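You operate a simulated robot arm through the tools that you are given. There is no shell and no other tool. Be economical: measure what you need, move in short steps, check, and stop when the job is done.

You run a simulated two-armed robot. Do the job below in one go: nothing can be reset, and whatever is moved stays where it is left.

JOB
Put the tiny purple cone on the third shelf from the bottom of the open rack away on the pale workbench. Then take the wide bobbin marked "30" from the third shelf from the bottom of the open rack and leave it on the blue plate. Then put the cedar block from the top shelf of the open rack in the shallow basket. Then put the blue tuft on the black table away in the inside of the tuft tray. Then open the small drawer, take the purple clip from the inside of the small drawer and put it on the yellow table and shut the drawer again. Then fetch the small blue skein and set it on the steel counter. Then open the spin dryer lid. The order counts. Set down upright: tiny purple cone, wide bobbin.

It is judged by the outcome, as a careful person would: the job done as asked, and still so three seconds after it is handed in. It fails if anything else is knocked over, pushed out of place, dropped, spilled or broken. Lids that push on must go on centred and level and be pressed home; caps that screw on are set level and turned clockwise until they are tight.

ROBOT AND FRAMES
Two 7-joint arms with two-finger grippers on one trunk, on a base that drives. Base frame: it is fixed to the floor where the robot stands at the start and does not move with it; the origin is under the middle of the robot, x ahead of it, y to its left, z up. Units: m, degrees, N and s.
The left shoulder is at the start at [0.06, 0.123, 0.995], the right one opposite. With the tool pointing down near the work surface each hand reaches from about 0.1 to 0.74 m from the robot's upright axis, wherever it stands, measured 20 degrees to its own side. Places, roughly: blue plate (11x9x1 cm) [0.7, -0.5, 0.8]; blue tuft (8x6x4 cm) [5.6, -0.2, 0.8]; cedar block [0.5, -0.25, 1]; inside of the tuft tray (36x24 cm) [1.32, 2.24, 0.76]; pale workbench [8.3, 1.2, 0.8]; purple clip (4x3x7 cm) [4.4, -0.8, 0.7]; shallow basket (18x40x5 cm) [0.7, -0.5, 1.1]; small blue skein (3x12x3 cm) [4, -2.5, 0.9]; small drawer [4.5, -0.7, 0.7]; spin dryer lid [4.9, 2.2, 1]; steel counter [4, 2.3, 0.8]; tiny purple cone (5x5x8 cm) [0.7, -0.2, 0.8]; wide bobbin [0.5, -0.25, 0.75]; yellow table [8.4, -2.9, 0.8]. Payload 1.47 kg a hand.
The tool frame of a hand sits at the grasp point between the pads (the TCP): z along the fingers, y along the line on which they close. The tips reach 0.016 m beyond it. The gripper opens to 0.087 m. The gripper's body begins 0.055 m behind the TCP.
Orientation is that of the tool frame in the base frame, as a unit quaternion [w, x, y, z]. With the fingers straight down and closing along the base's y, the tool's x points along the base's -x, its y along +y and its z along -z.

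CONTROLS
- The arms move only by the tool jog_arm. It takes "left_series", "right_series" or both (then of equal length, played together; a hand with none holds still); each is one flat list of numbers, 7 for each row, row after row: the shift along the tool's x, y, z in units of 40 mm (1.0 is 40 mm), then the turn, a rotation vector about the tool's x, y, z in units of 6 degrees (1.0 is 6 degrees), then the gripper command, from -1 (fully open) to 1 (shut), values between in proportion. In form: [tx, ty, tz, wx, wy, wz, claw, tx, ty, tz, wx, wy, wz, claw, ...]. A call has 1 to 10 rows; each row shifts and turns the commanded pose from where the row before left it, along the tool's axes as they then stand. A call with a number of a shift or a turn outside -1 to 1 is refused whole. A row lasts 0.2 s, in which the tool goes at most 0.05 m and 8.6 degrees; a call with a longer step from one row to the next is refused whole, and so is a gripper value outside its range. Where a pose cannot be reached the arm comes as near as it can. A force on the tool above 40 N (or 10 N above the force at the start of the call, whichever is more), or a blocked arm, ends the call early, and 0.2 s more pass. The fingers move at their own pace (about 0.153 m/s each) and stop on an object; they squeeze with about 28 N. The grip force told is the motor's: it shows also when the fingers shut on nothing. Time passes only in rows, and 0.2 s behind the last, so rows that do not move let the fingers close. The reply holds the time, the measured pose of the TCP, the force on the tool along the base axes, the opening and the grip force, in the units named above and with some noise, with the torque about the TCP (base axes, N m) and any sound that the robot's microphone picked up.
- Cameras (640 x 400 px; columns grow to the right, rows downward): "scene" is now at [0.0881, -0.0269, 1.573]; the picture's right is [-0.31, -0.95, 0.00], its down [-0.55, 0.18, -0.81] and it looks along [0.78, -0.25, -0.58] (base axes); focal length 249 px, centre (320, 200). "left" rides on the left gripper at [0.073, -0.012, -0.09] in its tool frame; the picture's right is [0.16, 0.99, 0.00], its down [-0.72, 0.12, -0.68] and it looks along [-0.67, 0.11, 0.73] (tool axes); focal length 247 px, centre (320, 200). "right" rides on the right gripper at [0.073, 0.012, -0.09] in its tool frame; the picture's right is [-0.16, 0.99, 0.00], its down [-0.72, -0.12, -0.68] and it looks along [-0.67, -0.11, 0.73] (tool axes); focal length 247 px, centre (320, 200).
- snapshot(camera): a new picture of that camera. The clock stands still meanwhile.
- lift_body(by): slides the trunk up (or, below 0, down) by that many m; the arms and the scene camera ride with it, the base frame stays. It gives what a move gives, with no picture.
- steer(legs): drives the robot by 1 to 6 legs, each [ahead, left, turn to the left] in m, m and degrees, along the robot's own axes; the way and the turn of a leg run together, so that a leg with both is an arc; at most 1.5 m and 180 degrees a leg. The arms and the cameras ride along, it lands a little off, and it stops where it bumps. It gives what a move gives.
- head_to(pan, tilt): turns the head with the scene camera to pan (to the left, within 120 degrees either way) and tilt (down, from -29 to 69), counted from straight ahead of the robot. It gives what a move gives.
- probe_pixels(camera, pixels): for up to 12 pixels [column, row] of the newest picture of that camera ("zoom" is the newest enlarged one), the place [x, y, z] in the base frame of the surface seen there, good to about 0.002 m, but the place of the scene camera against the robot may be out by one fixed shift of up to 0.012 m in any direction. The clock stands still meanwhile.
- enlarge(camera, box): a new picture of the part [left, top, right, bottom] of that camera's present view, enlarged. The clock stands still meanwhile.
- hand_in(): hands the job in; it is judged then, once.

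Go step by step. Measure first, check grasps and placings, and put right what went wrong. The budget is 145 turns and 198 pictures, counting those below and the enlarged ones. Unless the task says otherwise, let go and move clear before handing in.

The tools are called by a JSON object that holds its "method" and its "body". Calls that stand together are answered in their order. jog_arm: Moves the arms, as the interface text tells. Its arguments: {"type":"object","properties":{"left_series":{"type":"array","items":{"type":"number"}},"right_series":{"type":"array","items":{"type":"number"}}},"required":[]} The other tools are called the same way: lift_body (by) slides the trunk up or down; steer (legs) drives the base; head_to (pan, tilt) turns the head that bears the scene camera; snapshot (camera) takes a picture; probe_pixels (camera, pixels) gives the place of the surface under pixels of a picture; enlarge (camera, box) takes an enlarged picture of a part of a camera's view; hand_in () hands the job in.

At the start:

```text
time: 0.0
left_ee_pos: [0.3924, -0.0287, 1.3865]
left_orientation: [0.0, -0.001, 1.0, 0.0]
left_contact_force: [0.3, 0.2, -0.1]
left_wrist_torque: [-0.02, 0.02, 0.01]
left_width: 0.0869
left_grip_force: 0.2
right_ee_pos: [0.3915, -0.424, 1.3202]
right_orientation: [0.0, 0.0, 1.0, 0.0]
right_contact_force: [0.2, -0.2, -0.2]
right_wrist_torque: [0.0, 0.0, 0.01]
right_width: 0.0869
right_grip_force: 0.1
trunk travel left (down, up): [-0.15, 0.08]
robot x, y, heading: [-0.0037, 0.0016, -0.4]
head pan, tilt: [-17.8, 35.5]
```

scene: 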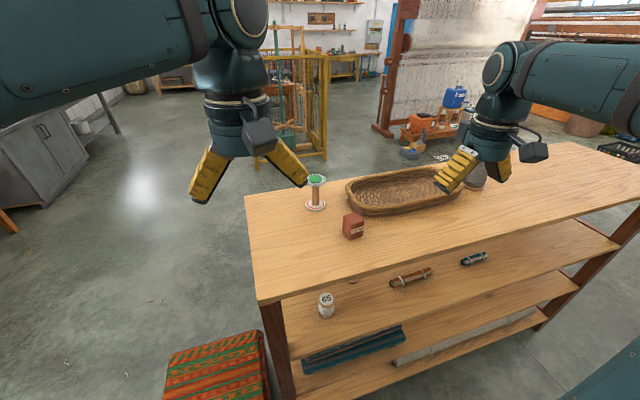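
right: 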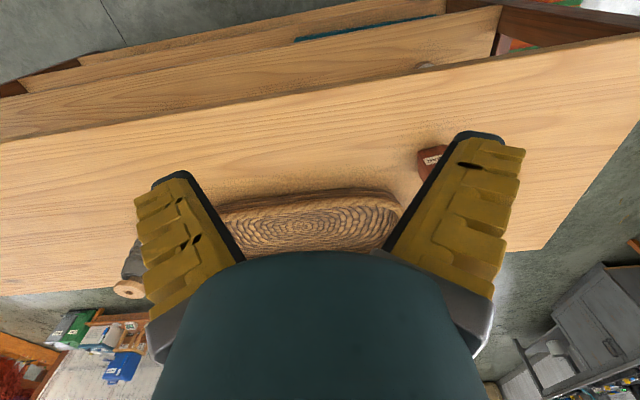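
left: 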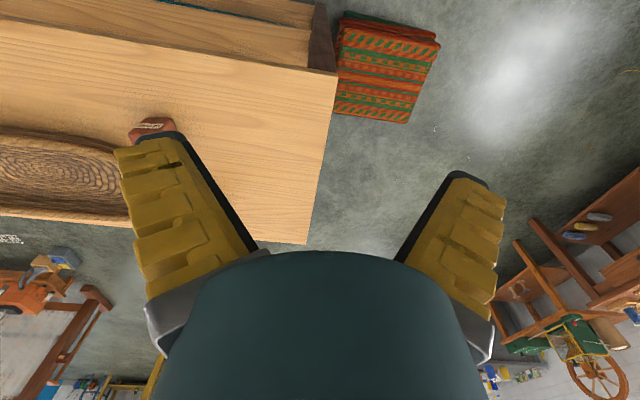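

The scene shows the rack with a top shelf (basket, cedar block at about (353,225)) and lower shelves with a "65" bobbin at (326,305). I'll look closer at the rack and its lower shelves.

{"method": "enlarge", "body": {"camera": "scene", "box": [240, 160, 520, 335]}}

{"method": "probe_pixels", "body": {"camera": "scene", "pixels": [[353, 216], [316, 178], [326, 298], [326, 325], [262, 295], [246, 197], [412, 278], [474, 258], [290, 350], [632, 215], [400, 205], [360, 355]]}}

```text
2.29 times, centred on (380, 248) of scene
```

zoom: 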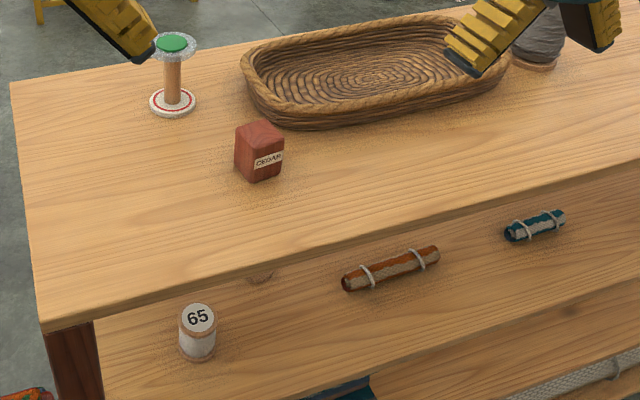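

```text
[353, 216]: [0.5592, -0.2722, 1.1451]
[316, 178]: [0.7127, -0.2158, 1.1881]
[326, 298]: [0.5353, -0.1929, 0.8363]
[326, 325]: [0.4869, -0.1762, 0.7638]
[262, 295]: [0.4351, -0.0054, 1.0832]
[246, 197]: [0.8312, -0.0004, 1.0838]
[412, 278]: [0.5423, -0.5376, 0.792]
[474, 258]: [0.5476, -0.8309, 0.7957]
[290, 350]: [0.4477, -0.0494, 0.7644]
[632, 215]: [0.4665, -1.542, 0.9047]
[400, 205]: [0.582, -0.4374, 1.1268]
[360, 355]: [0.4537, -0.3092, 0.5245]
```

The cone isn't visible from above, hidden under the top board (top z≈1.083, third shelf z≈0.764, front edge x≈0.42). I'll look around first to learn the room.

{"method": "head_to", "body": {"pan": 50, "tilt": 12}}

{"method": "snapshot", "body": {"camera": "scene"}}

{"method": "head_to", "body": {"pan": 0, "tilt": 10}}

{"method": "snapshot", "body": {"camera": "scene"}}

{"method": "head_to", "body": {"pan": -60, "tilt": 15}}

{"method": "snapshot", "body": {"camera": "scene"}}

{"method": "head_to", "body": {"pan": 118, "tilt": 25}}

{"method": "snapshot", "body": {"camera": "scene"}}

```text
time: 1.4
left_ee_pos: [0.3929, -0.0267, 1.3867]
left_orientation: [0.0, 0.0, 1.0, 0.0]
left_contact_force: [0.2, 0.2, 0.0]
left_wrist_torque: [0.0, -0.02, -0.03]
left_width: 0.087
left_grip_force: 0.1
right_ee_pos: [0.3921, -0.4231, 1.3214]
right_orientation: [0.0, 0.0, 1.0, 0.0]
right_contact_force: [0.3, -0.5, 0.0]
right_wrist_torque: [-0.05, 0.02, -0.03]
right_width: 0.0871
right_grip_force: 0.0
trunk travel left (down, up): [-0.15, 0.08]
robot x, y, heading: [-0.0009, -0.0018, -0.1]
head pan, tilt: [50.0, 12.0]
```

```text
193 pictures are left
```

scene: 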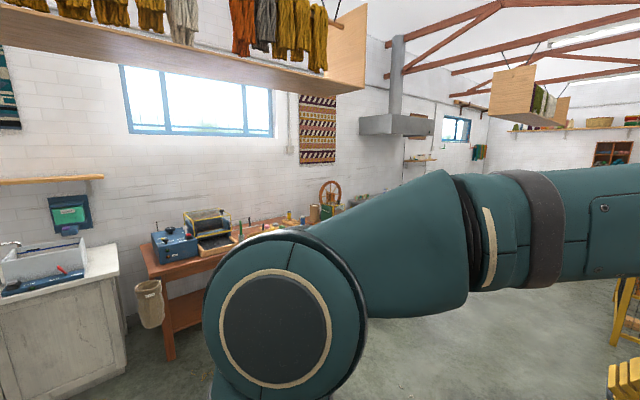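

```text
time: 2.6
left_ee_pos: [0.392, -0.0278, 1.3863]
left_orientation: [0.001, 0.0, 1.0, 0.0]
left_contact_force: [0.2, 1.0, 0.2]
left_wrist_torque: [0.0, -0.01, 0.01]
left_width: 0.0869
left_grip_force: 0.1
right_ee_pos: [0.3916, -0.424, 1.3198]
right_orientation: [-0.001, 0.0, 1.0, 0.0]
right_contact_force: [-0.3, -0.4, -0.5]
right_wrist_torque: [0.0, -0.02, -0.01]
right_width: 0.087
right_grip_force: 0.0
trunk travel left (down, up): [-0.15, 0.08]
robot x, y, heading: [0.0015, 0.0006, -0.1]
head pan, tilt: [0.0, 10.0]
```

```text
192 pictures are left
```

scene: 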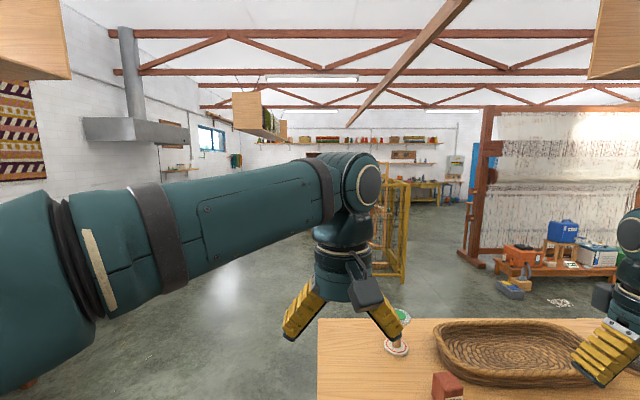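

```text
time: 3.9
left_ee_pos: [0.3925, -0.0277, 1.3857]
left_orientation: [0.0, 0.0, 1.0, 0.0]
left_contact_force: [0.2, 0.3, 0.4]
left_wrist_torque: [0.03, -0.02, -0.02]
left_width: 0.0868
left_grip_force: 0.1
right_ee_pos: [0.3909, -0.4233, 1.3198]
right_orientation: [0.0, -0.001, 1.0, 0.001]
right_contact_force: [-0.5, -0.5, 0.5]
right_wrist_torque: [0.02, -0.01, -0.01]
right_width: 0.0872
right_grip_force: 0.1
trunk travel left (down, up): [-0.15, 0.08]
robot x, y, heading: [0.0025, -0.0012, -0.1]
head pan, tilt: [-60.0, 15.0]
```

```text
191 pictures are left
```

scene: 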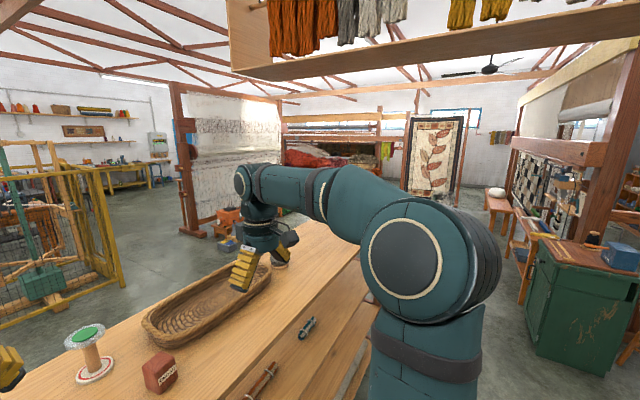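

```text
time: 6.5
left_ee_pos: [0.3911, -0.0283, 1.3865]
left_orientation: [0.0, -0.001, 1.0, 0.0]
left_contact_force: [0.0, 0.3, -0.3]
left_wrist_torque: [-0.02, 0.03, -0.03]
left_width: 0.0868
left_grip_force: 0.0
right_ee_pos: [0.3919, -0.4237, 1.3205]
right_orientation: [0.0, -0.001, 1.0, 0.0]
right_contact_force: [0.9, 0.1, 0.5]
right_wrist_torque: [-0.01, -0.03, 0.0]
right_width: 0.087
right_grip_force: 0.2
trunk travel left (down, up): [-0.15, 0.08]
robot x, y, heading: [0.0024, -0.0012, -0.1]
head pan, tilt: [118.0, 25.0]
```

```text
190 pictures are left
```

scene: 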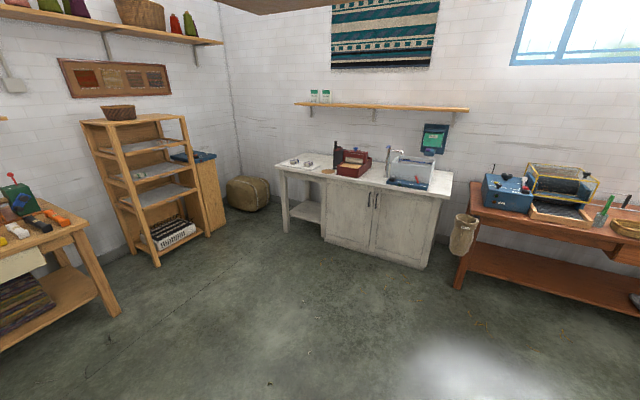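

Calls in one block run in order. I'll check the room behind via a probe, then back off from the rack so I can turn the right hand level.

{"method": "probe_pixels", "body": {"camera": "scene", "pixels": [[75, 228], [115, 312], [155, 262], [330, 240], [430, 268], [470, 255]]}}

{"method": "steer", "body": {"legs": [[-0.45, 0, 0]]}}

{"method": "lift_body", "body": {"by": -0.15}}

{"method": "jog_arm", "body": {"right_series": [0, 0, 0, 1, 0, -1, -1, 0, 0, 0, 1, 0, -1, -1, 0, 0, 0, 1, 0, -1, -1, 0, 0, 0, 1, 0, -1, -1, 0, 0, 0, 1, 0, -1, -1, 0, 0, 0, 1, 0, -1, -1, 0, 0, 0, 1, 0, -1, -1]}}

{"method": "head_to", "body": {"pan": -5, "tilt": 30}}

{"method": "snapshot", "body": {"camera": "scene"}}

```text
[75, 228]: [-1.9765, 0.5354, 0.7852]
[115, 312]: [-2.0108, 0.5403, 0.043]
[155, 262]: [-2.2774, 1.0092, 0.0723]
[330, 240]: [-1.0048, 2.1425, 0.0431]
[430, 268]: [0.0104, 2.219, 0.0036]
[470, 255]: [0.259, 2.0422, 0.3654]
```

```text
time: 9.2
left_ee_pos: [-0.053, -0.0269, 1.3872]
left_orientation: [0.001, 0.0, 1.0, 0.0]
left_contact_force: [-0.2, -0.4, -0.1]
left_wrist_torque: [-0.03, 0.0, 0.02]
left_width: 0.0871
left_grip_force: 0.1
right_ee_pos: [-0.0535, -0.4224, 1.3201]
right_orientation: [0.001, 0.0, 1.0, 0.0]
right_contact_force: [-1.0, -0.5, -0.9]
right_wrist_torque: [-0.01, -0.01, 0.0]
right_width: 0.0868
right_grip_force: 0.0
trunk travel left (down, up): [-0.15, 0.08]
robot x, y, heading: [-0.4448, 0.0017, -0.2]
head pan, tilt: [118.0, 25.0]
```

```text
time: 11.0
left_ee_pos: [-0.0541, -0.027, 1.237]
left_orientation: [0.0, 0.0, 1.0, 0.0]
left_contact_force: [0.8, 0.2, 0.8]
left_wrist_torque: [0.0, 0.02, 0.01]
left_width: 0.087
left_grip_force: 0.0
right_ee_pos: [-0.0528, -0.4231, 1.1692]
right_orientation: [0.0, 0.0, 1.0, 0.0]
right_contact_force: [-0.1, 0.1, -0.4]
right_wrist_torque: [0.03, 0.0, 0.02]
right_width: 0.087
right_grip_force: 0.0
trunk travel left (down, up): [0.0, 0.23]
robot x, y, heading: [-0.4444, 0.0001, -0.1]
head pan, tilt: [118.0, 25.0]
```

```text
time: 12.6
left_ee_pos: [-0.0528, -0.0282, 1.2375]
left_orientation: [0.0, 0.0, 1.0, 0.0]
left_contact_force: [-0.1, 0.9, 0.3]
left_wrist_torque: [0.02, 0.01, 0.0]
left_width: 0.0868
left_grip_force: 0.1
right_ee_pos: [-0.0543, -0.4235, 1.1716]
right_orientation: [0.0, -0.351, 0.868, -0.351]
right_contact_force: [0.0, 0.4, 0.2]
right_wrist_torque: [0.01, -0.03, 0.04]
right_width: 0.0869
right_grip_force: 0.0
trunk travel left (down, up): [0.0, 0.23]
robot x, y, heading: [-0.4431, -0.0012, 0.1]
head pan, tilt: [118.0, 25.0]
```

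```text
time: 14.6
left_ee_pos: [-0.053, -0.0272, 1.236]
left_orientation: [0.0, 0.0, 1.0, 0.001]
left_contact_force: [0.1, 0.1, -0.4]
left_wrist_torque: [0.04, -0.01, 0.02]
left_width: 0.087
left_grip_force: 0.1
right_ee_pos: [-0.0534, -0.4234, 1.1703]
right_orientation: [0.0, -0.35, 0.869, -0.349]
right_contact_force: [-0.9, 0.3, 0.7]
right_wrist_torque: [-0.05, -0.03, -0.01]
right_width: 0.0869
right_grip_force: 0.1
trunk travel left (down, up): [0.0, 0.23]
robot x, y, heading: [-0.447, 0.0006, -0.1]
head pan, tilt: [-5.0, 30.0]
```

```text
189 pictures are left
```

scene: 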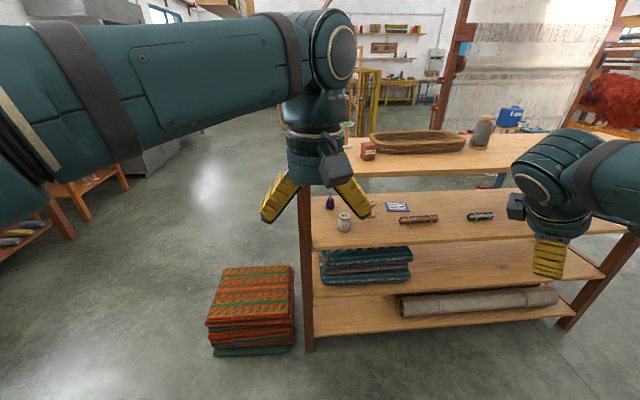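

The turn works with no joint trouble; remaining ≈120°. I'll finish it, tuck the left hand aside, and zoom on the third shelf.

{"method": "jog_arm", "body": {"right_series": [0, 0, 0, 1, 0, -1, -1, 0, 0, 0, 1, 0, -1, -1, 0, 0, 0, 1, 0, -1, -1, 0, 0, 0, 1, 0, -1, -1, 0, 0, 0, 1, 0, -1, -1, 0, 0, 0, 1, 0, -1, -1, 0, 0, 0, 1, 0, -1, -1, 0, 0, 0, 1, 0, -1, -1, 0, 0, 0, 1, 0, -1, -1, 0, 0, 0, 1, 0, -1, -1], "left_series": [0.3, 0.5, -0.2, 0, 0, 0, -1, 0.3, 0.5, -0.2, 0, 0, 0, -1, 0.3, 0.5, -0.2, 0, 0, 0, -1, 0.3, 0.5, -0.2, 0, 0, 0, -1, 0.3, 0.5, -0.2, 0, 0, 0, -1, 0.3, 0.5, -0.2, 0, 0, 0, -1, 0.3, 0.5, -0.2, 0, 0, 0, -1, 0.3, 0.5, -0.2, 0, 0, 0, -1, 0.3, 0.5, -0.2, 0, 0, 0, -1, 0.3, 0.5, -0.2, 0, 0, 0, -1]}}

{"method": "jog_arm", "body": {"right_series": [0, 0, 0, 1, 0, -1, -1, 0, 0, 0, 1, 0, -1, -1, 0, 0, 0, 1, 0, -1, -1, 0, 0, 0, 1, 0, -1, -1, 0, 0, 0, 0.2, 0, -0.2, -1]}}

{"method": "snapshot", "body": {"camera": "scene"}}

{"method": "enlarge", "body": {"camera": "scene", "box": [300, 180, 500, 240]}}

{"method": "snapshot", "body": {"camera": "right"}}

```text
time: 16.8
left_ee_pos: [-0.1737, 0.1714, 1.3156]
left_orientation: [0.0, 0.0, 1.0, 0.0]
left_contact_force: [-0.4, -0.8, 0.7]
left_wrist_torque: [0.01, 0.0, 0.03]
left_width: 0.0873
left_grip_force: 0.0
right_ee_pos: [-0.0545, -0.4232, 1.1705]
right_orientation: [0.0, 0.673, -0.308, 0.672]
right_contact_force: [-0.7, -0.6, 0.9]
right_wrist_torque: [-0.01, 0.0, 0.01]
right_width: 0.087
right_grip_force: 0.1
trunk travel left (down, up): [0.0, 0.23]
robot x, y, heading: [-0.4433, 0.0001, -0.0]
head pan, tilt: [-5.0, 30.0]
```

```text
time: 18.0
left_ee_pos: [-0.1726, 0.173, 1.3169]
left_orientation: [-0.001, 0.0, 1.0, 0.0]
left_contact_force: [0.7, 0.9, 0.6]
left_wrist_torque: [0.01, 0.02, 0.0]
left_width: 0.087
left_grip_force: 0.1
right_ee_pos: [-0.0546, -0.4236, 1.1696]
right_orientation: [0.0, 0.707, 0.0, 0.707]
right_contact_force: [-0.3, -0.3, 1.3]
right_wrist_torque: [0.0, 0.0, 0.02]
right_width: 0.0874
right_grip_force: 0.1
trunk travel left (down, up): [0.0, 0.23]
robot x, y, heading: [-0.4425, 0.0005, -0.2]
head pan, tilt: [-5.0, 30.0]
```

```text
188 pictures are left
```

scene: 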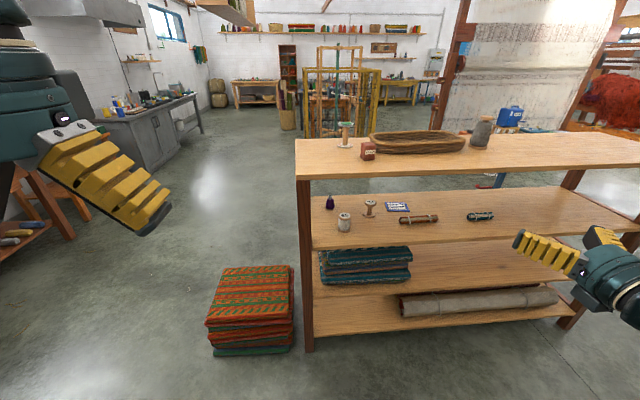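

```text
3.20 times, centred on (400, 210) of scene
```

zoom: 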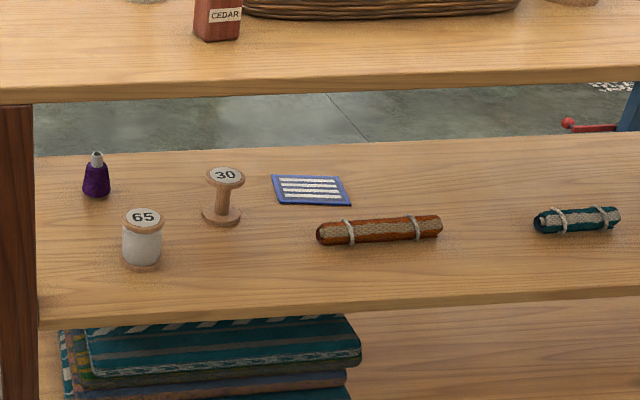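

```text
186 pictures are left
```

right: 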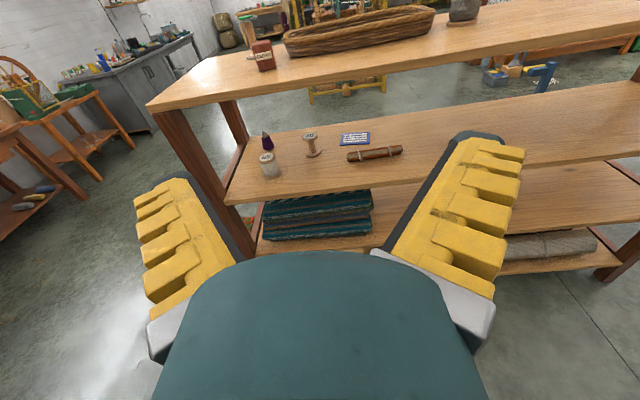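

The zoom shows the cone at (96,177), "65" at (143,240), "30" bobbin at (224,195), plate at (311,190). I'll probe these from both cameras.

{"method": "probe_pixels", "body": {"camera": "zoom", "pixels": [[96, 155], [96, 180], [97, 195], [143, 215], [143, 265], [225, 175], [222, 200], [222, 222], [311, 190], [284, 177], [348, 204], [318, 260]]}}

{"method": "enlarge", "body": {"camera": "right", "box": [220, 110, 420, 235]}}

{"method": "probe_pixels", "body": {"camera": "right", "pixels": [[266, 142], [310, 145], [268, 168], [355, 139], [300, 90], [300, 75]]}}

```text
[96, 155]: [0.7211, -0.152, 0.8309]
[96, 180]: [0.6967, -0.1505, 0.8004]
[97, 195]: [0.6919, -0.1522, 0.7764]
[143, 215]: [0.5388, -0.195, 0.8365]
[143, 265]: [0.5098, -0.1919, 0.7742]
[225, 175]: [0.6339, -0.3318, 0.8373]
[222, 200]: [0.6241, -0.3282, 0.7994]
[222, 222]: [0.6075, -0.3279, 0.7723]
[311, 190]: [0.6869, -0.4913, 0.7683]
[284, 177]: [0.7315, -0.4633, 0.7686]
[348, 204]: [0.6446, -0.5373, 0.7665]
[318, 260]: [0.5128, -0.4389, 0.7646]
```

```text
3.20 times, centred on (320, 172) of right
```

zoom: 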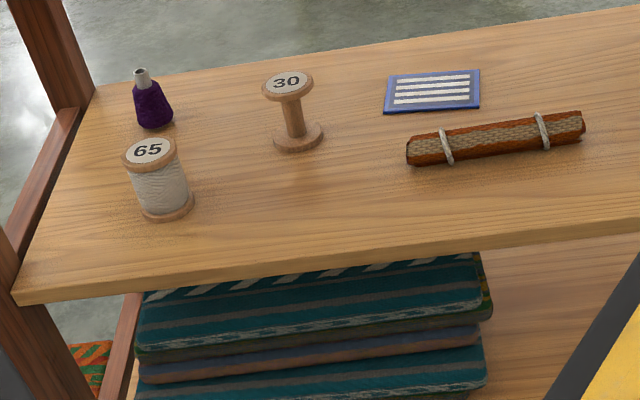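

```text
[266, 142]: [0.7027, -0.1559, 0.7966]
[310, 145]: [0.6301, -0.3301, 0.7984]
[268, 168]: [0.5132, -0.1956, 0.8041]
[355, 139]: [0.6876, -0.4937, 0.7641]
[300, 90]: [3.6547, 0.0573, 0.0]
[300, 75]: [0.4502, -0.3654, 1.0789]
```

Wrist camera puts the cone's centre near (0.72,-0.155), with "65" partly in the line of approach, so I'll come in pitched down 25° and yawed to pass it on the left. I'll check the leg, the board underside and the blanket stack first.

{"method": "probe_pixels", "body": {"camera": "scene", "pixels": [[212, 352], [288, 348], [210, 318], [292, 268], [303, 340], [312, 345], [303, 230], [310, 215], [316, 179], [300, 178], [330, 190], [330, 245]]}}

{"method": "probe_pixels", "body": {"camera": "right", "pixels": [[190, 140], [165, 115], [235, 120], [222, 110], [212, 170], [230, 195], [160, 108], [250, 90]]}}

```text
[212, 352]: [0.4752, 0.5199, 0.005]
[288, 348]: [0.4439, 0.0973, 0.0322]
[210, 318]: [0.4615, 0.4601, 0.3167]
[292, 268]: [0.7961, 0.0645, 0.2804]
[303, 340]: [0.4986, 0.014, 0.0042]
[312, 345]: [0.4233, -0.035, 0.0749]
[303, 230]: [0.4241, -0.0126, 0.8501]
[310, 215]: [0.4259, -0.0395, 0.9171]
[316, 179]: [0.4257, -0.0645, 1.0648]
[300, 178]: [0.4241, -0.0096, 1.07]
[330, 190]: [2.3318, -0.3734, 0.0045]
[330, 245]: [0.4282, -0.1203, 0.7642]
```

```text
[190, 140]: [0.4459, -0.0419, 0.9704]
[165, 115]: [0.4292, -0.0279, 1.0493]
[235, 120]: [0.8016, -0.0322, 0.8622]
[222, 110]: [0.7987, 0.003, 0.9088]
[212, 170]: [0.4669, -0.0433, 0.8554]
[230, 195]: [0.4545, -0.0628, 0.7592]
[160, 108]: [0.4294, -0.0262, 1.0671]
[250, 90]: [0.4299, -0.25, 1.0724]
```

Leg inner face y≈-0.042, board underside ≈1.05, spool to be avoided. I'll bring the right hand to an entry pose in front of the shelf, tilt it 30° down and 10° right, then drive up.

{"method": "jog_arm", "body": {"right_series": [-0.6, -0.8, 0.18, 0, 0, 0, -1, -0.6, -0.8, 0.18, 0, 0, 0, -1, -0.6, -0.8, 0.18, 0, 0, 0, -1, -0.6, -0.8, 0.18, 0, 0, 0, -1, -0.6, -0.8, 0.18, 0, 0, 0, -1, -0.6, -0.8, 0.18, 0, 0, 0, -1, -0.6, -0.8, 0.18, 0, 0, 0, -1, -0.6, -0.8, 0.18, 0, 0, 0, -1, -0.6, -0.8, 0.18, 0, 0, 0, -1, -0.6, -0.8, 0.18, 0, 0, 0, -1]}}

{"method": "jog_arm", "body": {"right_series": [0, 0, 0, -0.833, 0, 0, -1, 0, 0, 0, -0.833, 0, 0, -1, 0, 0, 0, 0, -1, 0, -1, 0, 0, 0, 0, -1, 0, -1, 0, 0, 0, 0, -1, 0, -1, 0, 0, 0, 0, -1, 0, -1, 0, 0, 0, 0, -1, 0, -1]}}

{"method": "steer", "body": {"legs": [[0.34, 0, 0]]}}

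{"method": "snapshot", "body": {"camera": "right"}}

{"method": "snapshot", "body": {"camera": "scene"}}

```text
time: 20.2
left_ee_pos: [-0.1732, 0.1726, 1.3159]
left_orientation: [-0.001, -0.001, 1.0, 0.0]
left_contact_force: [0.2, 0.1, 0.2]
left_wrist_torque: [0.02, 0.0, 0.0]
left_width: 0.0868
left_grip_force: 0.1
right_ee_pos: [0.0725, -0.1984, 1.0673]
right_orientation: [-0.002, 0.713, 0.001, 0.702]
right_contact_force: [1.3, 0.3, 0.7]
right_wrist_torque: [0.0, 0.03, -0.03]
right_width: 0.0872
right_grip_force: 0.0
right hand out of reach, approached as far as the arm can: row 2, 3, 4, 5, 6, 7, 8, 9, 10
trunk travel left (down, up): [0.0, 0.23]
robot x, y, heading: [-0.4475, 0.0011, -0.2]
head pan, tilt: [-5.0, 30.0]
```

```text
time: 21.8
left_ee_pos: [-0.1731, 0.1718, 1.3157]
left_orientation: [0.0, 0.0, 1.0, 0.0]
left_contact_force: [-0.4, 0.2, 1.2]
left_wrist_torque: [-0.06, 0.0, -0.03]
left_width: 0.087
left_grip_force: 0.1
right_ee_pos: [0.0715, -0.2149, 1.0674]
right_orientation: [0.043, 0.863, -0.077, 0.498]
right_contact_force: [-0.5, 0.3, -0.4]
right_wrist_torque: [0.0, -0.02, 0.02]
right_width: 0.087
right_grip_force: 0.0
right hand out of reach, approached as far as the arm can: row 1
trunk travel left (down, up): [0.0, 0.23]
robot x, y, heading: [-0.4419, 0.0034, 0.0]
head pan, tilt: [-5.0, 30.0]
```

```text
time: 24.1
left_ee_pos: [0.1693, 0.1697, 1.3163]
left_orientation: [0.001, 0.002, 1.0, -0.001]
left_contact_force: [0.1, 0.2, 1.3]
left_wrist_torque: [0.03, -0.01, -0.03]
left_width: 0.0868
left_grip_force: 0.0
right_ee_pos: [0.4118, -0.2199, 1.0666]
right_orientation: [0.044, 0.863, -0.078, 0.497]
right_contact_force: [-19.8, -1.2, -13.0]
right_wrist_torque: [-0.77, 0.06, 1.22]
right_width: 0.0872
right_grip_force: 0.1
trunk travel left (down, up): [0.0, 0.23]
robot x, y, heading: [-0.104, -0.0024, -0.3]
head pan, tilt: [-5.0, 30.0]
```

```text
184 pictures are left
```

right: 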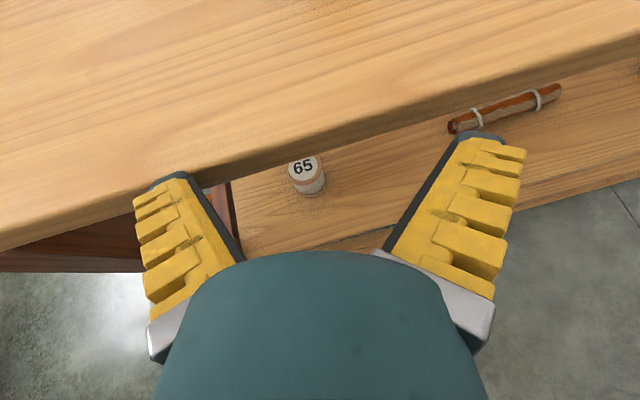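

```text
183 pictures are left
```

scene: 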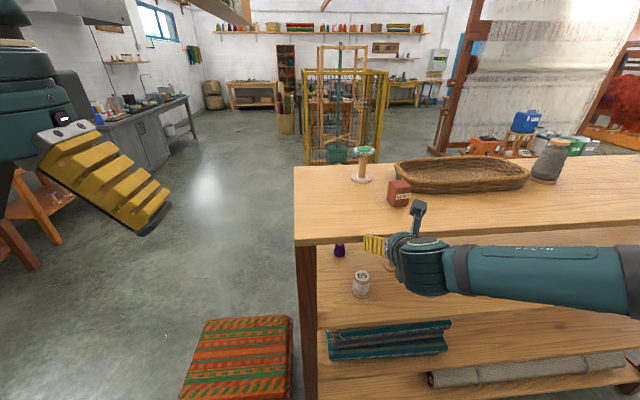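

The arm fell short of its pose, so the fingers now press the top board's front edge (-20 N). I'll back straight off and extend the arm further ahead, where the wrist bends less.

{"method": "steer", "body": {"legs": [[-0.4, 0, 0]]}}

{"method": "jog_arm", "body": {"right_series": [0.346, 0, 0.6, 0, 0, 0, -1, 0.346, 0, 0.6, 0, 0, 0, -1, 0, 0, 0.8, 0, 0, 0, -1, -0.3, 0, 0.8, 0, 0, 0, -1, -0.6, 0, 0.6, 0, 0, 0, -1, -0.6, 0, 0.6, 0, 0, 0, -1]}}

{"method": "snapshot", "body": {"camera": "scene"}}

```text
time: 26.5
left_ee_pos: [-0.2218, 0.1719, 1.3157]
left_orientation: [0.0, 0.006, 1.0, 0.0]
left_contact_force: [-0.4, 0.3, -0.2]
left_wrist_torque: [-0.05, -0.04, 0.01]
left_width: 0.0871
left_grip_force: 0.0
right_ee_pos: [0.0168, -0.217, 1.0647]
right_orientation: [0.046, 0.864, -0.08, 0.496]
right_contact_force: [0.5, 0.3, 0.7]
right_wrist_torque: [0.01, 0.03, 0.0]
right_width: 0.0869
right_grip_force: 0.1
trunk travel left (down, up): [0.0, 0.23]
robot x, y, heading: [-0.4923, 0.0053, -0.5]
head pan, tilt: [-5.0, 30.0]
```

```text
time: 27.9
left_ee_pos: [-0.2206, 0.1715, 1.3158]
left_orientation: [0.0, 0.006, 1.0, 0.0]
left_contact_force: [-1.2, 0.0, -0.3]
left_wrist_torque: [0.0, -0.02, -0.04]
left_width: 0.0869
left_grip_force: 0.0
right_ee_pos: [0.1363, -0.2411, 0.955]
right_orientation: [0.046, 0.863, -0.08, 0.497]
right_contact_force: [0.1, -0.4, -1.0]
right_wrist_torque: [-0.01, -0.01, 0.01]
right_width: 0.0867
right_grip_force: 0.1
trunk travel left (down, up): [0.0, 0.23]
robot x, y, heading: [-0.4952, -0.0008, -0.8]
head pan, tilt: [-5.0, 30.0]
```

```text
182 pictures are left
```

scene: 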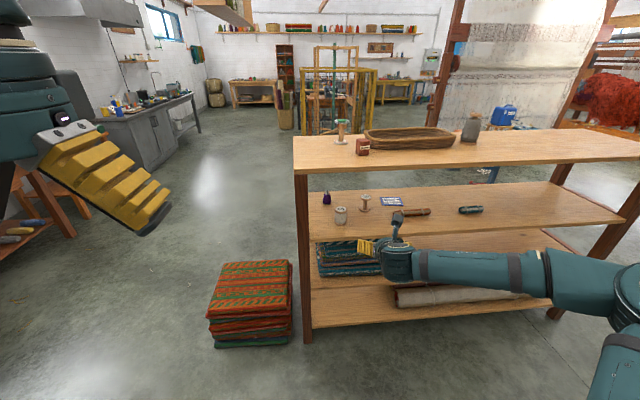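

No limit this time; the arm is extended at relative (0.63,-0.24). I'll shift it to the left and onward to see if the entry line is reachable.

{"method": "jog_arm", "body": {"right_series": [0.036, -0.6, 0.26, 0, 0, 0, -1, 0.036, -0.6, 0.26, 0, 0, 0, -1, 0.036, -0.6, 0.26, 0, 0, 0, -1, 0.036, -0.6, 0.26, 0, 0, 0, -1, 0.036, -0.6, 0.26, 0, 0, 0, -1]}}

{"method": "snapshot", "body": {"camera": "right"}}

```text
time: 29.1
left_ee_pos: [-0.2211, 0.1718, 1.3163]
left_orientation: [0.0, 0.004, 1.0, 0.0]
left_contact_force: [-1.1, 0.2, 0.2]
left_wrist_torque: [0.04, -0.01, -0.02]
left_width: 0.0872
left_grip_force: 0.1
right_ee_pos: [0.1667, -0.1979, 0.9507]
right_orientation: [0.046, 0.863, -0.08, 0.496]
right_contact_force: [0.3, -0.2, -0.6]
right_wrist_torque: [-0.03, 0.01, -0.03]
right_width: 0.087
right_grip_force: 0.1
right hand out of reach, approached as far as the arm can: row 3, 4, 5
trunk travel left (down, up): [0.0, 0.23]
robot x, y, heading: [-0.4976, 0.0012, -0.8]
head pan, tilt: [-5.0, 30.0]
```

```text
181 pictures are left
```

right: 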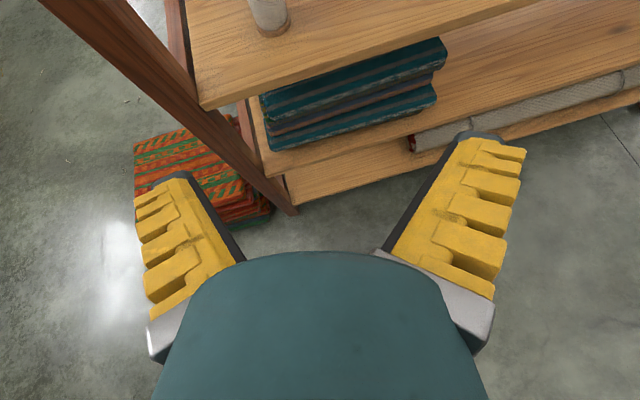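

The limit is at relative y≈-0.2, so I'll move the robot itself 0.15 m left and use relative y≈-0.26. Then approach to just in front of the shelf.

{"method": "steer", "body": {"legs": [[0, 0.15, 0.7]]}}

{"method": "jog_arm", "body": {"right_series": [-0.7, 0.5, -0.26, 0, 0, 0, -1, -0.7, 0.5, -0.26, 0, 0, 0, -1, -0.7, 0.5, -0.26, 0, 0, 0, -1, -0.7, 0.5, -0.26, 0, 0, 0, -1]}}

{"method": "steer", "body": {"legs": [[0.3, 0, 0]]}}

{"method": "snapshot", "body": {"camera": "right"}}

{"method": "snapshot", "body": {"camera": "scene"}}

```text
time: 31.1
left_ee_pos: [-0.223, 0.323, 1.3166]
left_orientation: [-0.001, -0.001, 1.0, 0.0]
left_contact_force: [0.3, -0.7, 0.3]
left_wrist_torque: [0.02, 0.03, 0.02]
left_width: 0.087
left_grip_force: 0.1
right_ee_pos: [0.1687, -0.0437, 0.9496]
right_orientation: [0.043, 0.863, -0.075, 0.497]
right_contact_force: [0.1, 0.1, -0.4]
right_wrist_torque: [0.02, 0.02, 0.0]
right_width: 0.0869
right_grip_force: 0.1
trunk travel left (down, up): [0.0, 0.23]
robot x, y, heading: [-0.498, 0.1489, 0.2]
head pan, tilt: [-5.0, 30.0]
```

```text
time: 32.1
left_ee_pos: [-0.2218, 0.3208, 1.3159]
left_orientation: [0.001, 0.0, 1.0, 0.0]
left_contact_force: [-0.8, -1.0, -0.2]
left_wrist_torque: [-0.01, 0.0, -0.01]
left_width: 0.0872
left_grip_force: 0.0
right_ee_pos: [0.0632, -0.1074, 0.8731]
right_orientation: [0.043, 0.863, -0.075, 0.497]
right_contact_force: [-0.6, 0.3, 0.1]
right_wrist_torque: [0.0, -0.02, 0.0]
right_width: 0.0867
right_grip_force: 0.1
trunk travel left (down, up): [0.0, 0.23]
robot x, y, heading: [-0.4918, 0.1507, 0.1]
head pan, tilt: [-5.0, 30.0]
```

```text
time: 34.1
left_ee_pos: [0.0745, 0.324, 1.3156]
left_orientation: [-0.001, -0.002, 1.0, 0.0]
left_contact_force: [0.0, 0.2, -0.9]
left_wrist_torque: [-0.01, 0.04, -0.04]
left_width: 0.087
left_grip_force: 0.0
right_ee_pos: [0.3625, -0.1028, 0.8732]
right_orientation: [0.042, 0.864, -0.074, 0.497]
right_contact_force: [0.4, -1.0, -0.6]
right_wrist_torque: [-0.04, 0.0, -0.03]
right_width: 0.0873
right_grip_force: 0.0
trunk travel left (down, up): [0.0, 0.23]
robot x, y, heading: [-0.1981, 0.1474, 0.2]
head pan, tilt: [-5.0, 30.0]
```

```text
180 pictures are left
```

right: 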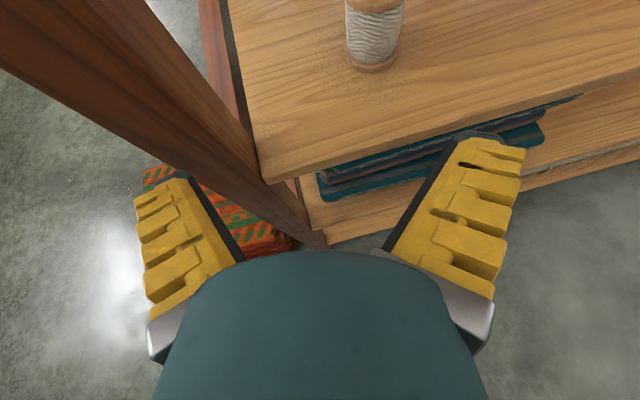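

```text
179 pictures are left
```

scene: 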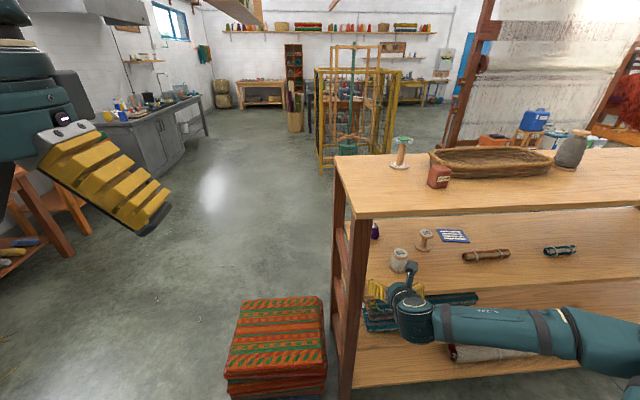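

TCP at (0.3625,-0.103,0.873); the leg inner face is -0.042, so I'll shift 2 cm right and 1 cm up, narrow the fingers a little, and drive the rest in.

{"method": "jog_arm", "body": {"right_series": [0.31, 0.54, -0.06, 0, 0, 0, -0.6, 0, 0, 0, 0, 0, 0, -0.6]}}

{"method": "steer", "body": {"legs": [[0.18, 0, 0]]}}

{"method": "snapshot", "body": {"camera": "right"}}

{"method": "snapshot", "body": {"camera": "scene"}}

```text
time: 34.7
left_ee_pos: [0.074, 0.3232, 1.3153]
left_orientation: [0.0, -0.001, 1.0, -0.001]
left_contact_force: [-0.1, 0.5, -0.7]
left_wrist_torque: [-0.01, 0.0, 0.0]
left_width: 0.0874
left_grip_force: 0.1
right_ee_pos: [0.3611, -0.1259, 0.8857]
right_orientation: [0.042, 0.864, -0.074, 0.497]
right_contact_force: [0.1, -0.2, 0.5]
right_wrist_torque: [-0.04, 0.01, 0.01]
right_width: 0.073
right_grip_force: 2.4
trunk travel left (down, up): [0.0, 0.23]
robot x, y, heading: [-0.1927, 0.1514, 0.5]
head pan, tilt: [-5.0, 30.0]
```

```text
time: 36.2
left_ee_pos: [0.2538, 0.3255, 1.3154]
left_orientation: [-0.001, -0.002, 1.0, 0.0]
left_contact_force: [0.9, -0.8, -0.7]
left_wrist_torque: [0.01, 0.05, 0.03]
left_width: 0.0872
left_grip_force: 0.0
right_ee_pos: [0.5425, -0.1245, 0.8839]
right_orientation: [0.042, 0.865, -0.073, 0.496]
right_contact_force: [0.9, 0.2, 0.5]
right_wrist_torque: [0.0, 0.02, -0.01]
right_width: 0.0734
right_grip_force: 2.6
trunk travel left (down, up): [0.0, 0.23]
robot x, y, heading: [-0.0143, 0.1505, 0.2]
head pan, tilt: [-5.0, 30.0]
```

```text
178 pictures are left
```

right: 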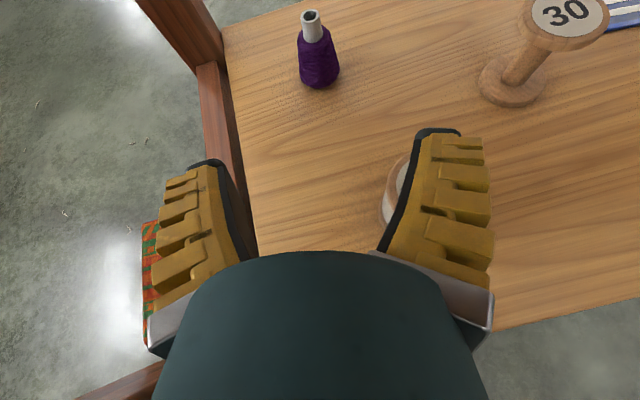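

```text
177 pictures are left
```

scene: 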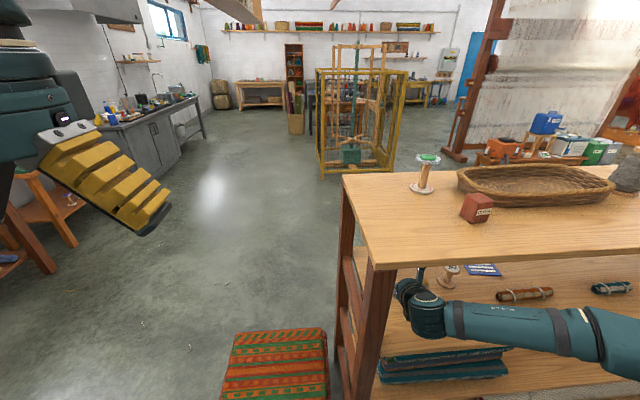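

Inside the shelf, the cone is clear in the right picture at (318,60). I'll probe its outline.

{"method": "probe_pixels", "body": {"camera": "right", "pixels": [[311, 14], [300, 72], [338, 72], [319, 84], [318, 60], [313, 30], [400, 180], [396, 225], [270, 110]]}}

```text
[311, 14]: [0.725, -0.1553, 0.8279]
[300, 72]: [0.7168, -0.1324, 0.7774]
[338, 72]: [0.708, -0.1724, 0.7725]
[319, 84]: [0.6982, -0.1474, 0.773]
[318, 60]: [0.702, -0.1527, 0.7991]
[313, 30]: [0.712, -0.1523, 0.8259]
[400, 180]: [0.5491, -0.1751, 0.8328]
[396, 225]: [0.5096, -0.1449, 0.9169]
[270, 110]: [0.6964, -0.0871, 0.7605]
```

Cone axis ≈ (0.718,-0.153), base z≈0.762. I'll advance at height then descend around it, and look before closing.

{"method": "jog_arm", "body": {"right_series": [0.467, 0, 0.803, 0, 0, 0, -0.7, 0.467, 0, 0.803, 0, 0, 0, -0.7, 0.467, 0, 0.803, 0, 0, 0, -0.7, -0.347, 0, 0.843, 0, 0, 0, -0.7, -0.347, 0, 0.843, 0, 0, 0, -0.7, -0.347, 0, 0.843, 0, 0, 0, -0.7]}}

{"method": "snapshot", "body": {"camera": "right"}}

```text
time: 37.6
left_ee_pos: [0.2541, 0.3241, 1.3153]
left_orientation: [-0.001, -0.002, 1.0, 0.0]
left_contact_force: [0.0, 0.8, -0.8]
left_wrist_torque: [-0.01, 0.0, -0.03]
left_width: 0.087
left_grip_force: 0.0
right_ee_pos: [0.7158, -0.1553, 0.7962]
right_orientation: [0.042, 0.864, -0.073, 0.496]
right_contact_force: [0.6, 0.4, 1.2]
right_wrist_torque: [0.0, -0.02, -0.01]
right_width: 0.0768
right_grip_force: 1.9
trunk travel left (down, up): [0.0, 0.23]
robot x, y, heading: [-0.0186, 0.1498, 0.4]
head pan, tilt: [-5.0, 30.0]
```

```text
176 pictures are left
```

right: 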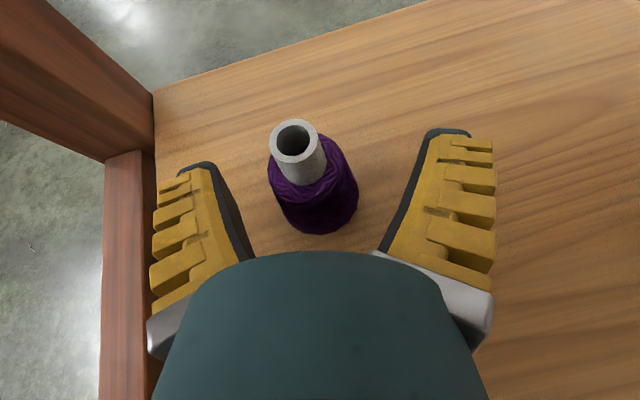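

The cone is between the fingers; closing, then a small lift.

{"method": "jog_arm", "body": {"right_series": [0, 0, 0, 0, 0, 0, 1, 0, 0, 0, 0, 0, 0, 1, 0, 0, 0, 0, 0, 0, 1, 0, 0, 0, 0, 0, 0, 1, 0.65, 0, -0.376, 0, 0, 0, 1, 0.65, 0, -0.376, 0, 0, 0, 1]}}

{"method": "snapshot", "body": {"camera": "right"}}

```text
time: 39.0
left_ee_pos: [0.2541, 0.3242, 1.3165]
left_orientation: [0.0, -0.003, 1.0, 0.0]
left_contact_force: [0.6, 1.0, -0.1]
left_wrist_torque: [0.0, 0.0, 0.0]
left_width: 0.0871
left_grip_force: 0.1
right_ee_pos: [0.7166, -0.1542, 0.8558]
right_orientation: [0.041, 0.864, -0.073, 0.496]
right_contact_force: [0.2, 0.7, -0.1]
right_wrist_torque: [-0.01, 0.01, 0.01]
right_width: 0.0237
right_grip_force: 28.0
trunk travel left (down, up): [0.0, 0.23]
robot x, y, heading: [-0.0179, 0.1509, 0.2]
head pan, tilt: [-5.0, 30.0]
```

```text
175 pictures are left
```

right: 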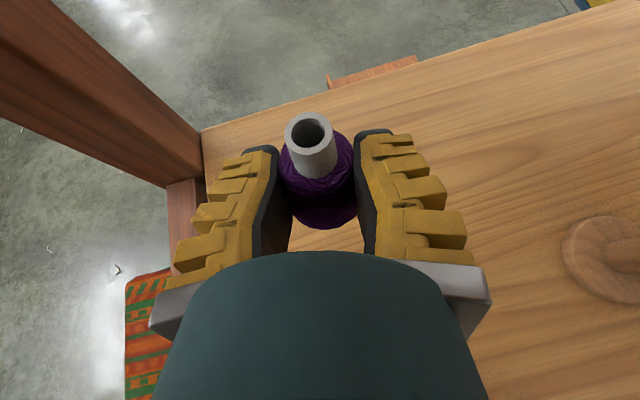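

Held firmly (28 N, cone upright at (315,150)). I'll probe the route ahead, lift over the "65" spool and back straight out.

{"method": "probe_pixels", "body": {"camera": "scene", "pixels": [[73, 246], [47, 274], [322, 176], [392, 170], [165, 176], [207, 134], [240, 107], [276, 105], [296, 131], [262, 84], [240, 84], [213, 106]]}}

{"method": "jog_arm", "body": {"right_series": [0.69, -0.49, -0.5, 0, 0, 0, 1]}}

{"method": "steer", "body": {"legs": [[-0.5, 0, 0]]}}

{"method": "snapshot", "body": {"camera": "right"}}

{"method": "enlarge", "body": {"camera": "scene", "box": [80, 40, 480, 240]}}

```text
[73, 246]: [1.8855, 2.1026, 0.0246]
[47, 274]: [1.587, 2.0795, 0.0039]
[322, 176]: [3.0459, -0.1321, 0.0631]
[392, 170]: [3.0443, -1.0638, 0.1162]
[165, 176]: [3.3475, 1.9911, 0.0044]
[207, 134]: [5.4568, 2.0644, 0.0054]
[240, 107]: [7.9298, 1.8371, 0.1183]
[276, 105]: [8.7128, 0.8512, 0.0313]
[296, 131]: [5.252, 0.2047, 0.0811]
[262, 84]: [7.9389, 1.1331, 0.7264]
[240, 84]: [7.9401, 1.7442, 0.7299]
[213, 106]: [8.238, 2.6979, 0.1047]
```

```text
time: 39.4
left_ee_pos: [0.2547, 0.3211, 1.3144]
left_orientation: [-0.001, -0.001, 1.0, 0.002]
left_contact_force: [-0.5, 0.3, 1.0]
left_wrist_torque: [0.01, 0.01, 0.01]
left_width: 0.087
left_grip_force: 0.0
right_ee_pos: [0.7137, -0.138, 0.8793]
right_orientation: [0.04, 0.867, -0.074, 0.491]
right_contact_force: [0.7, 0.3, -0.7]
right_wrist_torque: [0.0, 0.01, -0.05]
right_width: 0.0236
right_grip_force: 27.7
trunk travel left (down, up): [0.0, 0.23]
robot x, y, heading: [-0.0156, 0.1488, 0.2]
head pan, tilt: [-5.0, 30.0]
```

```text
time: 42.4
left_ee_pos: [-0.2513, 0.3215, 1.316]
left_orientation: [0.0, 0.001, 1.0, -0.001]
left_contact_force: [-0.6, 0.8, 0.0]
left_wrist_torque: [0.02, 0.03, -0.02]
left_width: 0.0869
left_grip_force: 0.1
right_ee_pos: [0.2091, -0.1408, 0.8906]
right_orientation: [0.044, 0.863, -0.076, 0.497]
right_contact_force: [-0.8, 1.0, -0.8]
right_wrist_torque: [0.02, 0.0, 0.0]
right_width: 0.0231
right_grip_force: 27.9
trunk travel left (down, up): [0.0, 0.23]
robot x, y, heading: [-0.5198, 0.1504, -0.0]
head pan, tilt: [-5.0, 30.0]
```

```text
174 pictures are left
```

right: 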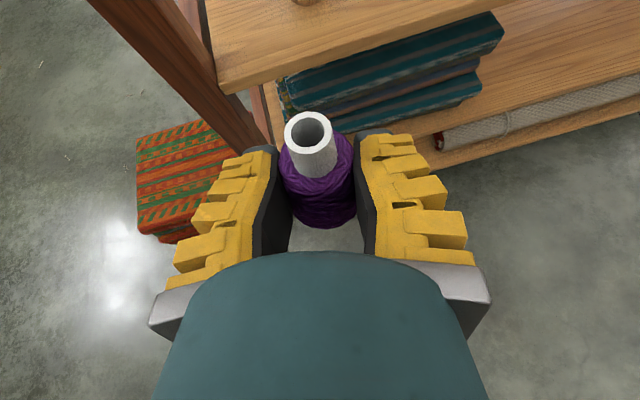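

```text
1.60 times, centred on (280, 140) of scene
```

zoom: 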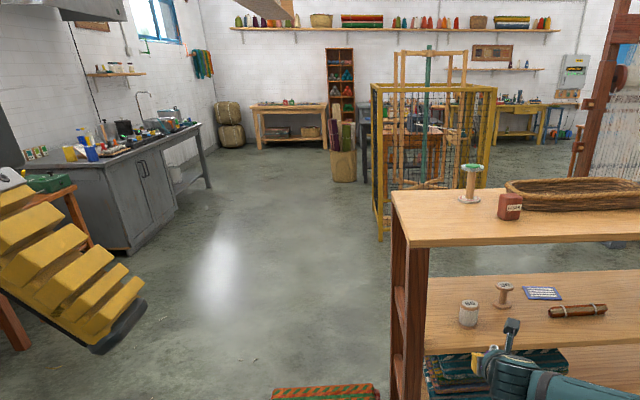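

The route along y≈1.1 is clear (frame at y<-0.1, counter at y>2, bench front edge x≈7.94). I'll raise a bit and drive there.

{"method": "lift_body", "body": {"by": 0.1}}

{"method": "steer", "body": {"legs": [[0, 0.95, 0], [1.48, 0, 0], [1.48, 0, 0], [1.48, 0, 0], [1.48, 0, 0], [1.4, 0, 0]]}}

{"method": "snapshot", "body": {"camera": "scene"}}

{"method": "snapshot", "body": {"camera": "right"}}

```text
time: 43.7
left_ee_pos: [-0.2499, 0.3202, 1.4155]
left_orientation: [0.0, 0.0, 1.0, 0.0]
left_contact_force: [-0.3, -0.7, -0.4]
left_wrist_torque: [0.01, 0.01, 0.0]
left_width: 0.0868
left_grip_force: 0.1
right_ee_pos: [0.2092, -0.14, 0.9902]
right_orientation: [0.043, 0.864, -0.076, 0.496]
right_contact_force: [-0.1, -0.5, -0.6]
right_wrist_torque: [-0.02, 0.0, 0.0]
right_width: 0.0229
right_grip_force: 27.6
trunk travel left (down, up): [-0.1, 0.13]
robot x, y, heading: [-0.5197, 0.1529, -0.2]
head pan, tilt: [-5.0, 30.0]
```

```text
time: 86.6
left_ee_pos: [7.0393, 1.3791, 1.4157]
left_orientation: [0.0, -0.01, 1.0, 0.0]
left_contact_force: [0.7, 0.6, -0.1]
left_wrist_torque: [-0.03, 0.0, -0.03]
left_width: 0.0868
left_grip_force: 0.1
right_ee_pos: [7.5085, 0.9254, 0.9897]
right_orientation: [0.038, 0.864, -0.067, 0.497]
right_contact_force: [0.4, 0.4, -0.9]
right_wrist_torque: [-0.01, 0.0, 0.01]
right_width: 0.0206
right_grip_force: 28.4
trunk travel left (down, up): [-0.1, 0.13]
robot x, y, heading: [6.7704, 1.2047, 0.9]
head pan, tilt: [-5.0, 30.0]
```

```text
172 pictures are left
```

scene: 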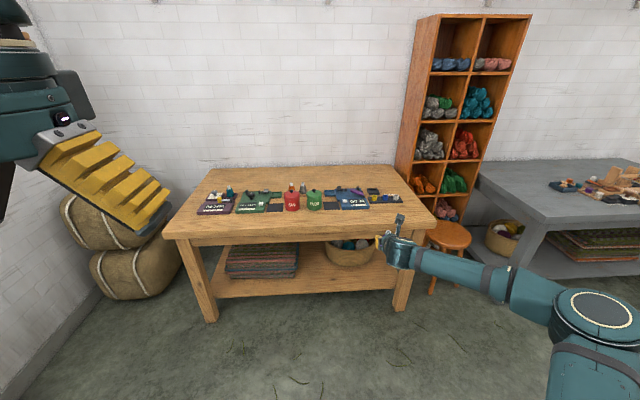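

```text
171 pictures are left
```

right: 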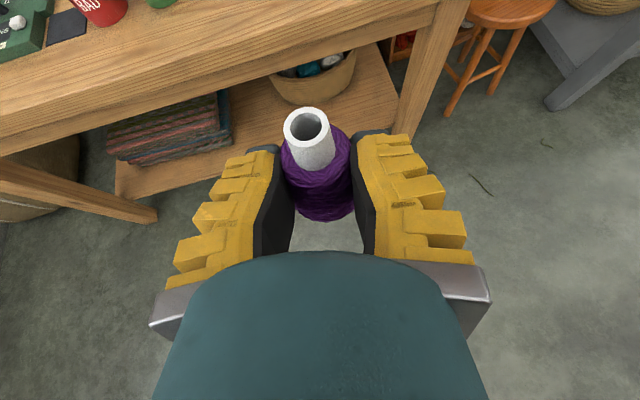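

Arrived; the bench has a free strip along its front edge (row ≈222). I'll probe it and the cone in hand.

{"method": "probe_pixels", "body": {"camera": "scene", "pixels": [[310, 224], [360, 222], [400, 218], [310, 238], [325, 209], [290, 210], [370, 208], [428, 224], [385, 200]]}}

{"method": "probe_pixels", "body": {"camera": "right", "pixels": [[308, 150], [300, 113], [320, 215], [330, 190], [200, 60], [270, 72]]}}

```text
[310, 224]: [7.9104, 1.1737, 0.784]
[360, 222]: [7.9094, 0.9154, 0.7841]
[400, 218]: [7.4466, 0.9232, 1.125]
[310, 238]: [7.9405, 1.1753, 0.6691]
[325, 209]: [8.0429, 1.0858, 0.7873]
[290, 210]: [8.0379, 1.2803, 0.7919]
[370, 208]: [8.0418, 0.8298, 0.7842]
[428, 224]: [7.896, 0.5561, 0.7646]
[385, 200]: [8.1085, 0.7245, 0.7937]
```

```text
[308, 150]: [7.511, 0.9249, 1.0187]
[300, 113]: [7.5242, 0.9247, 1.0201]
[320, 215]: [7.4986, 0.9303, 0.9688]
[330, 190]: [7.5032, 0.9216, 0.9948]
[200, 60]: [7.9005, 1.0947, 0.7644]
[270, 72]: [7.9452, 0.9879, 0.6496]
```

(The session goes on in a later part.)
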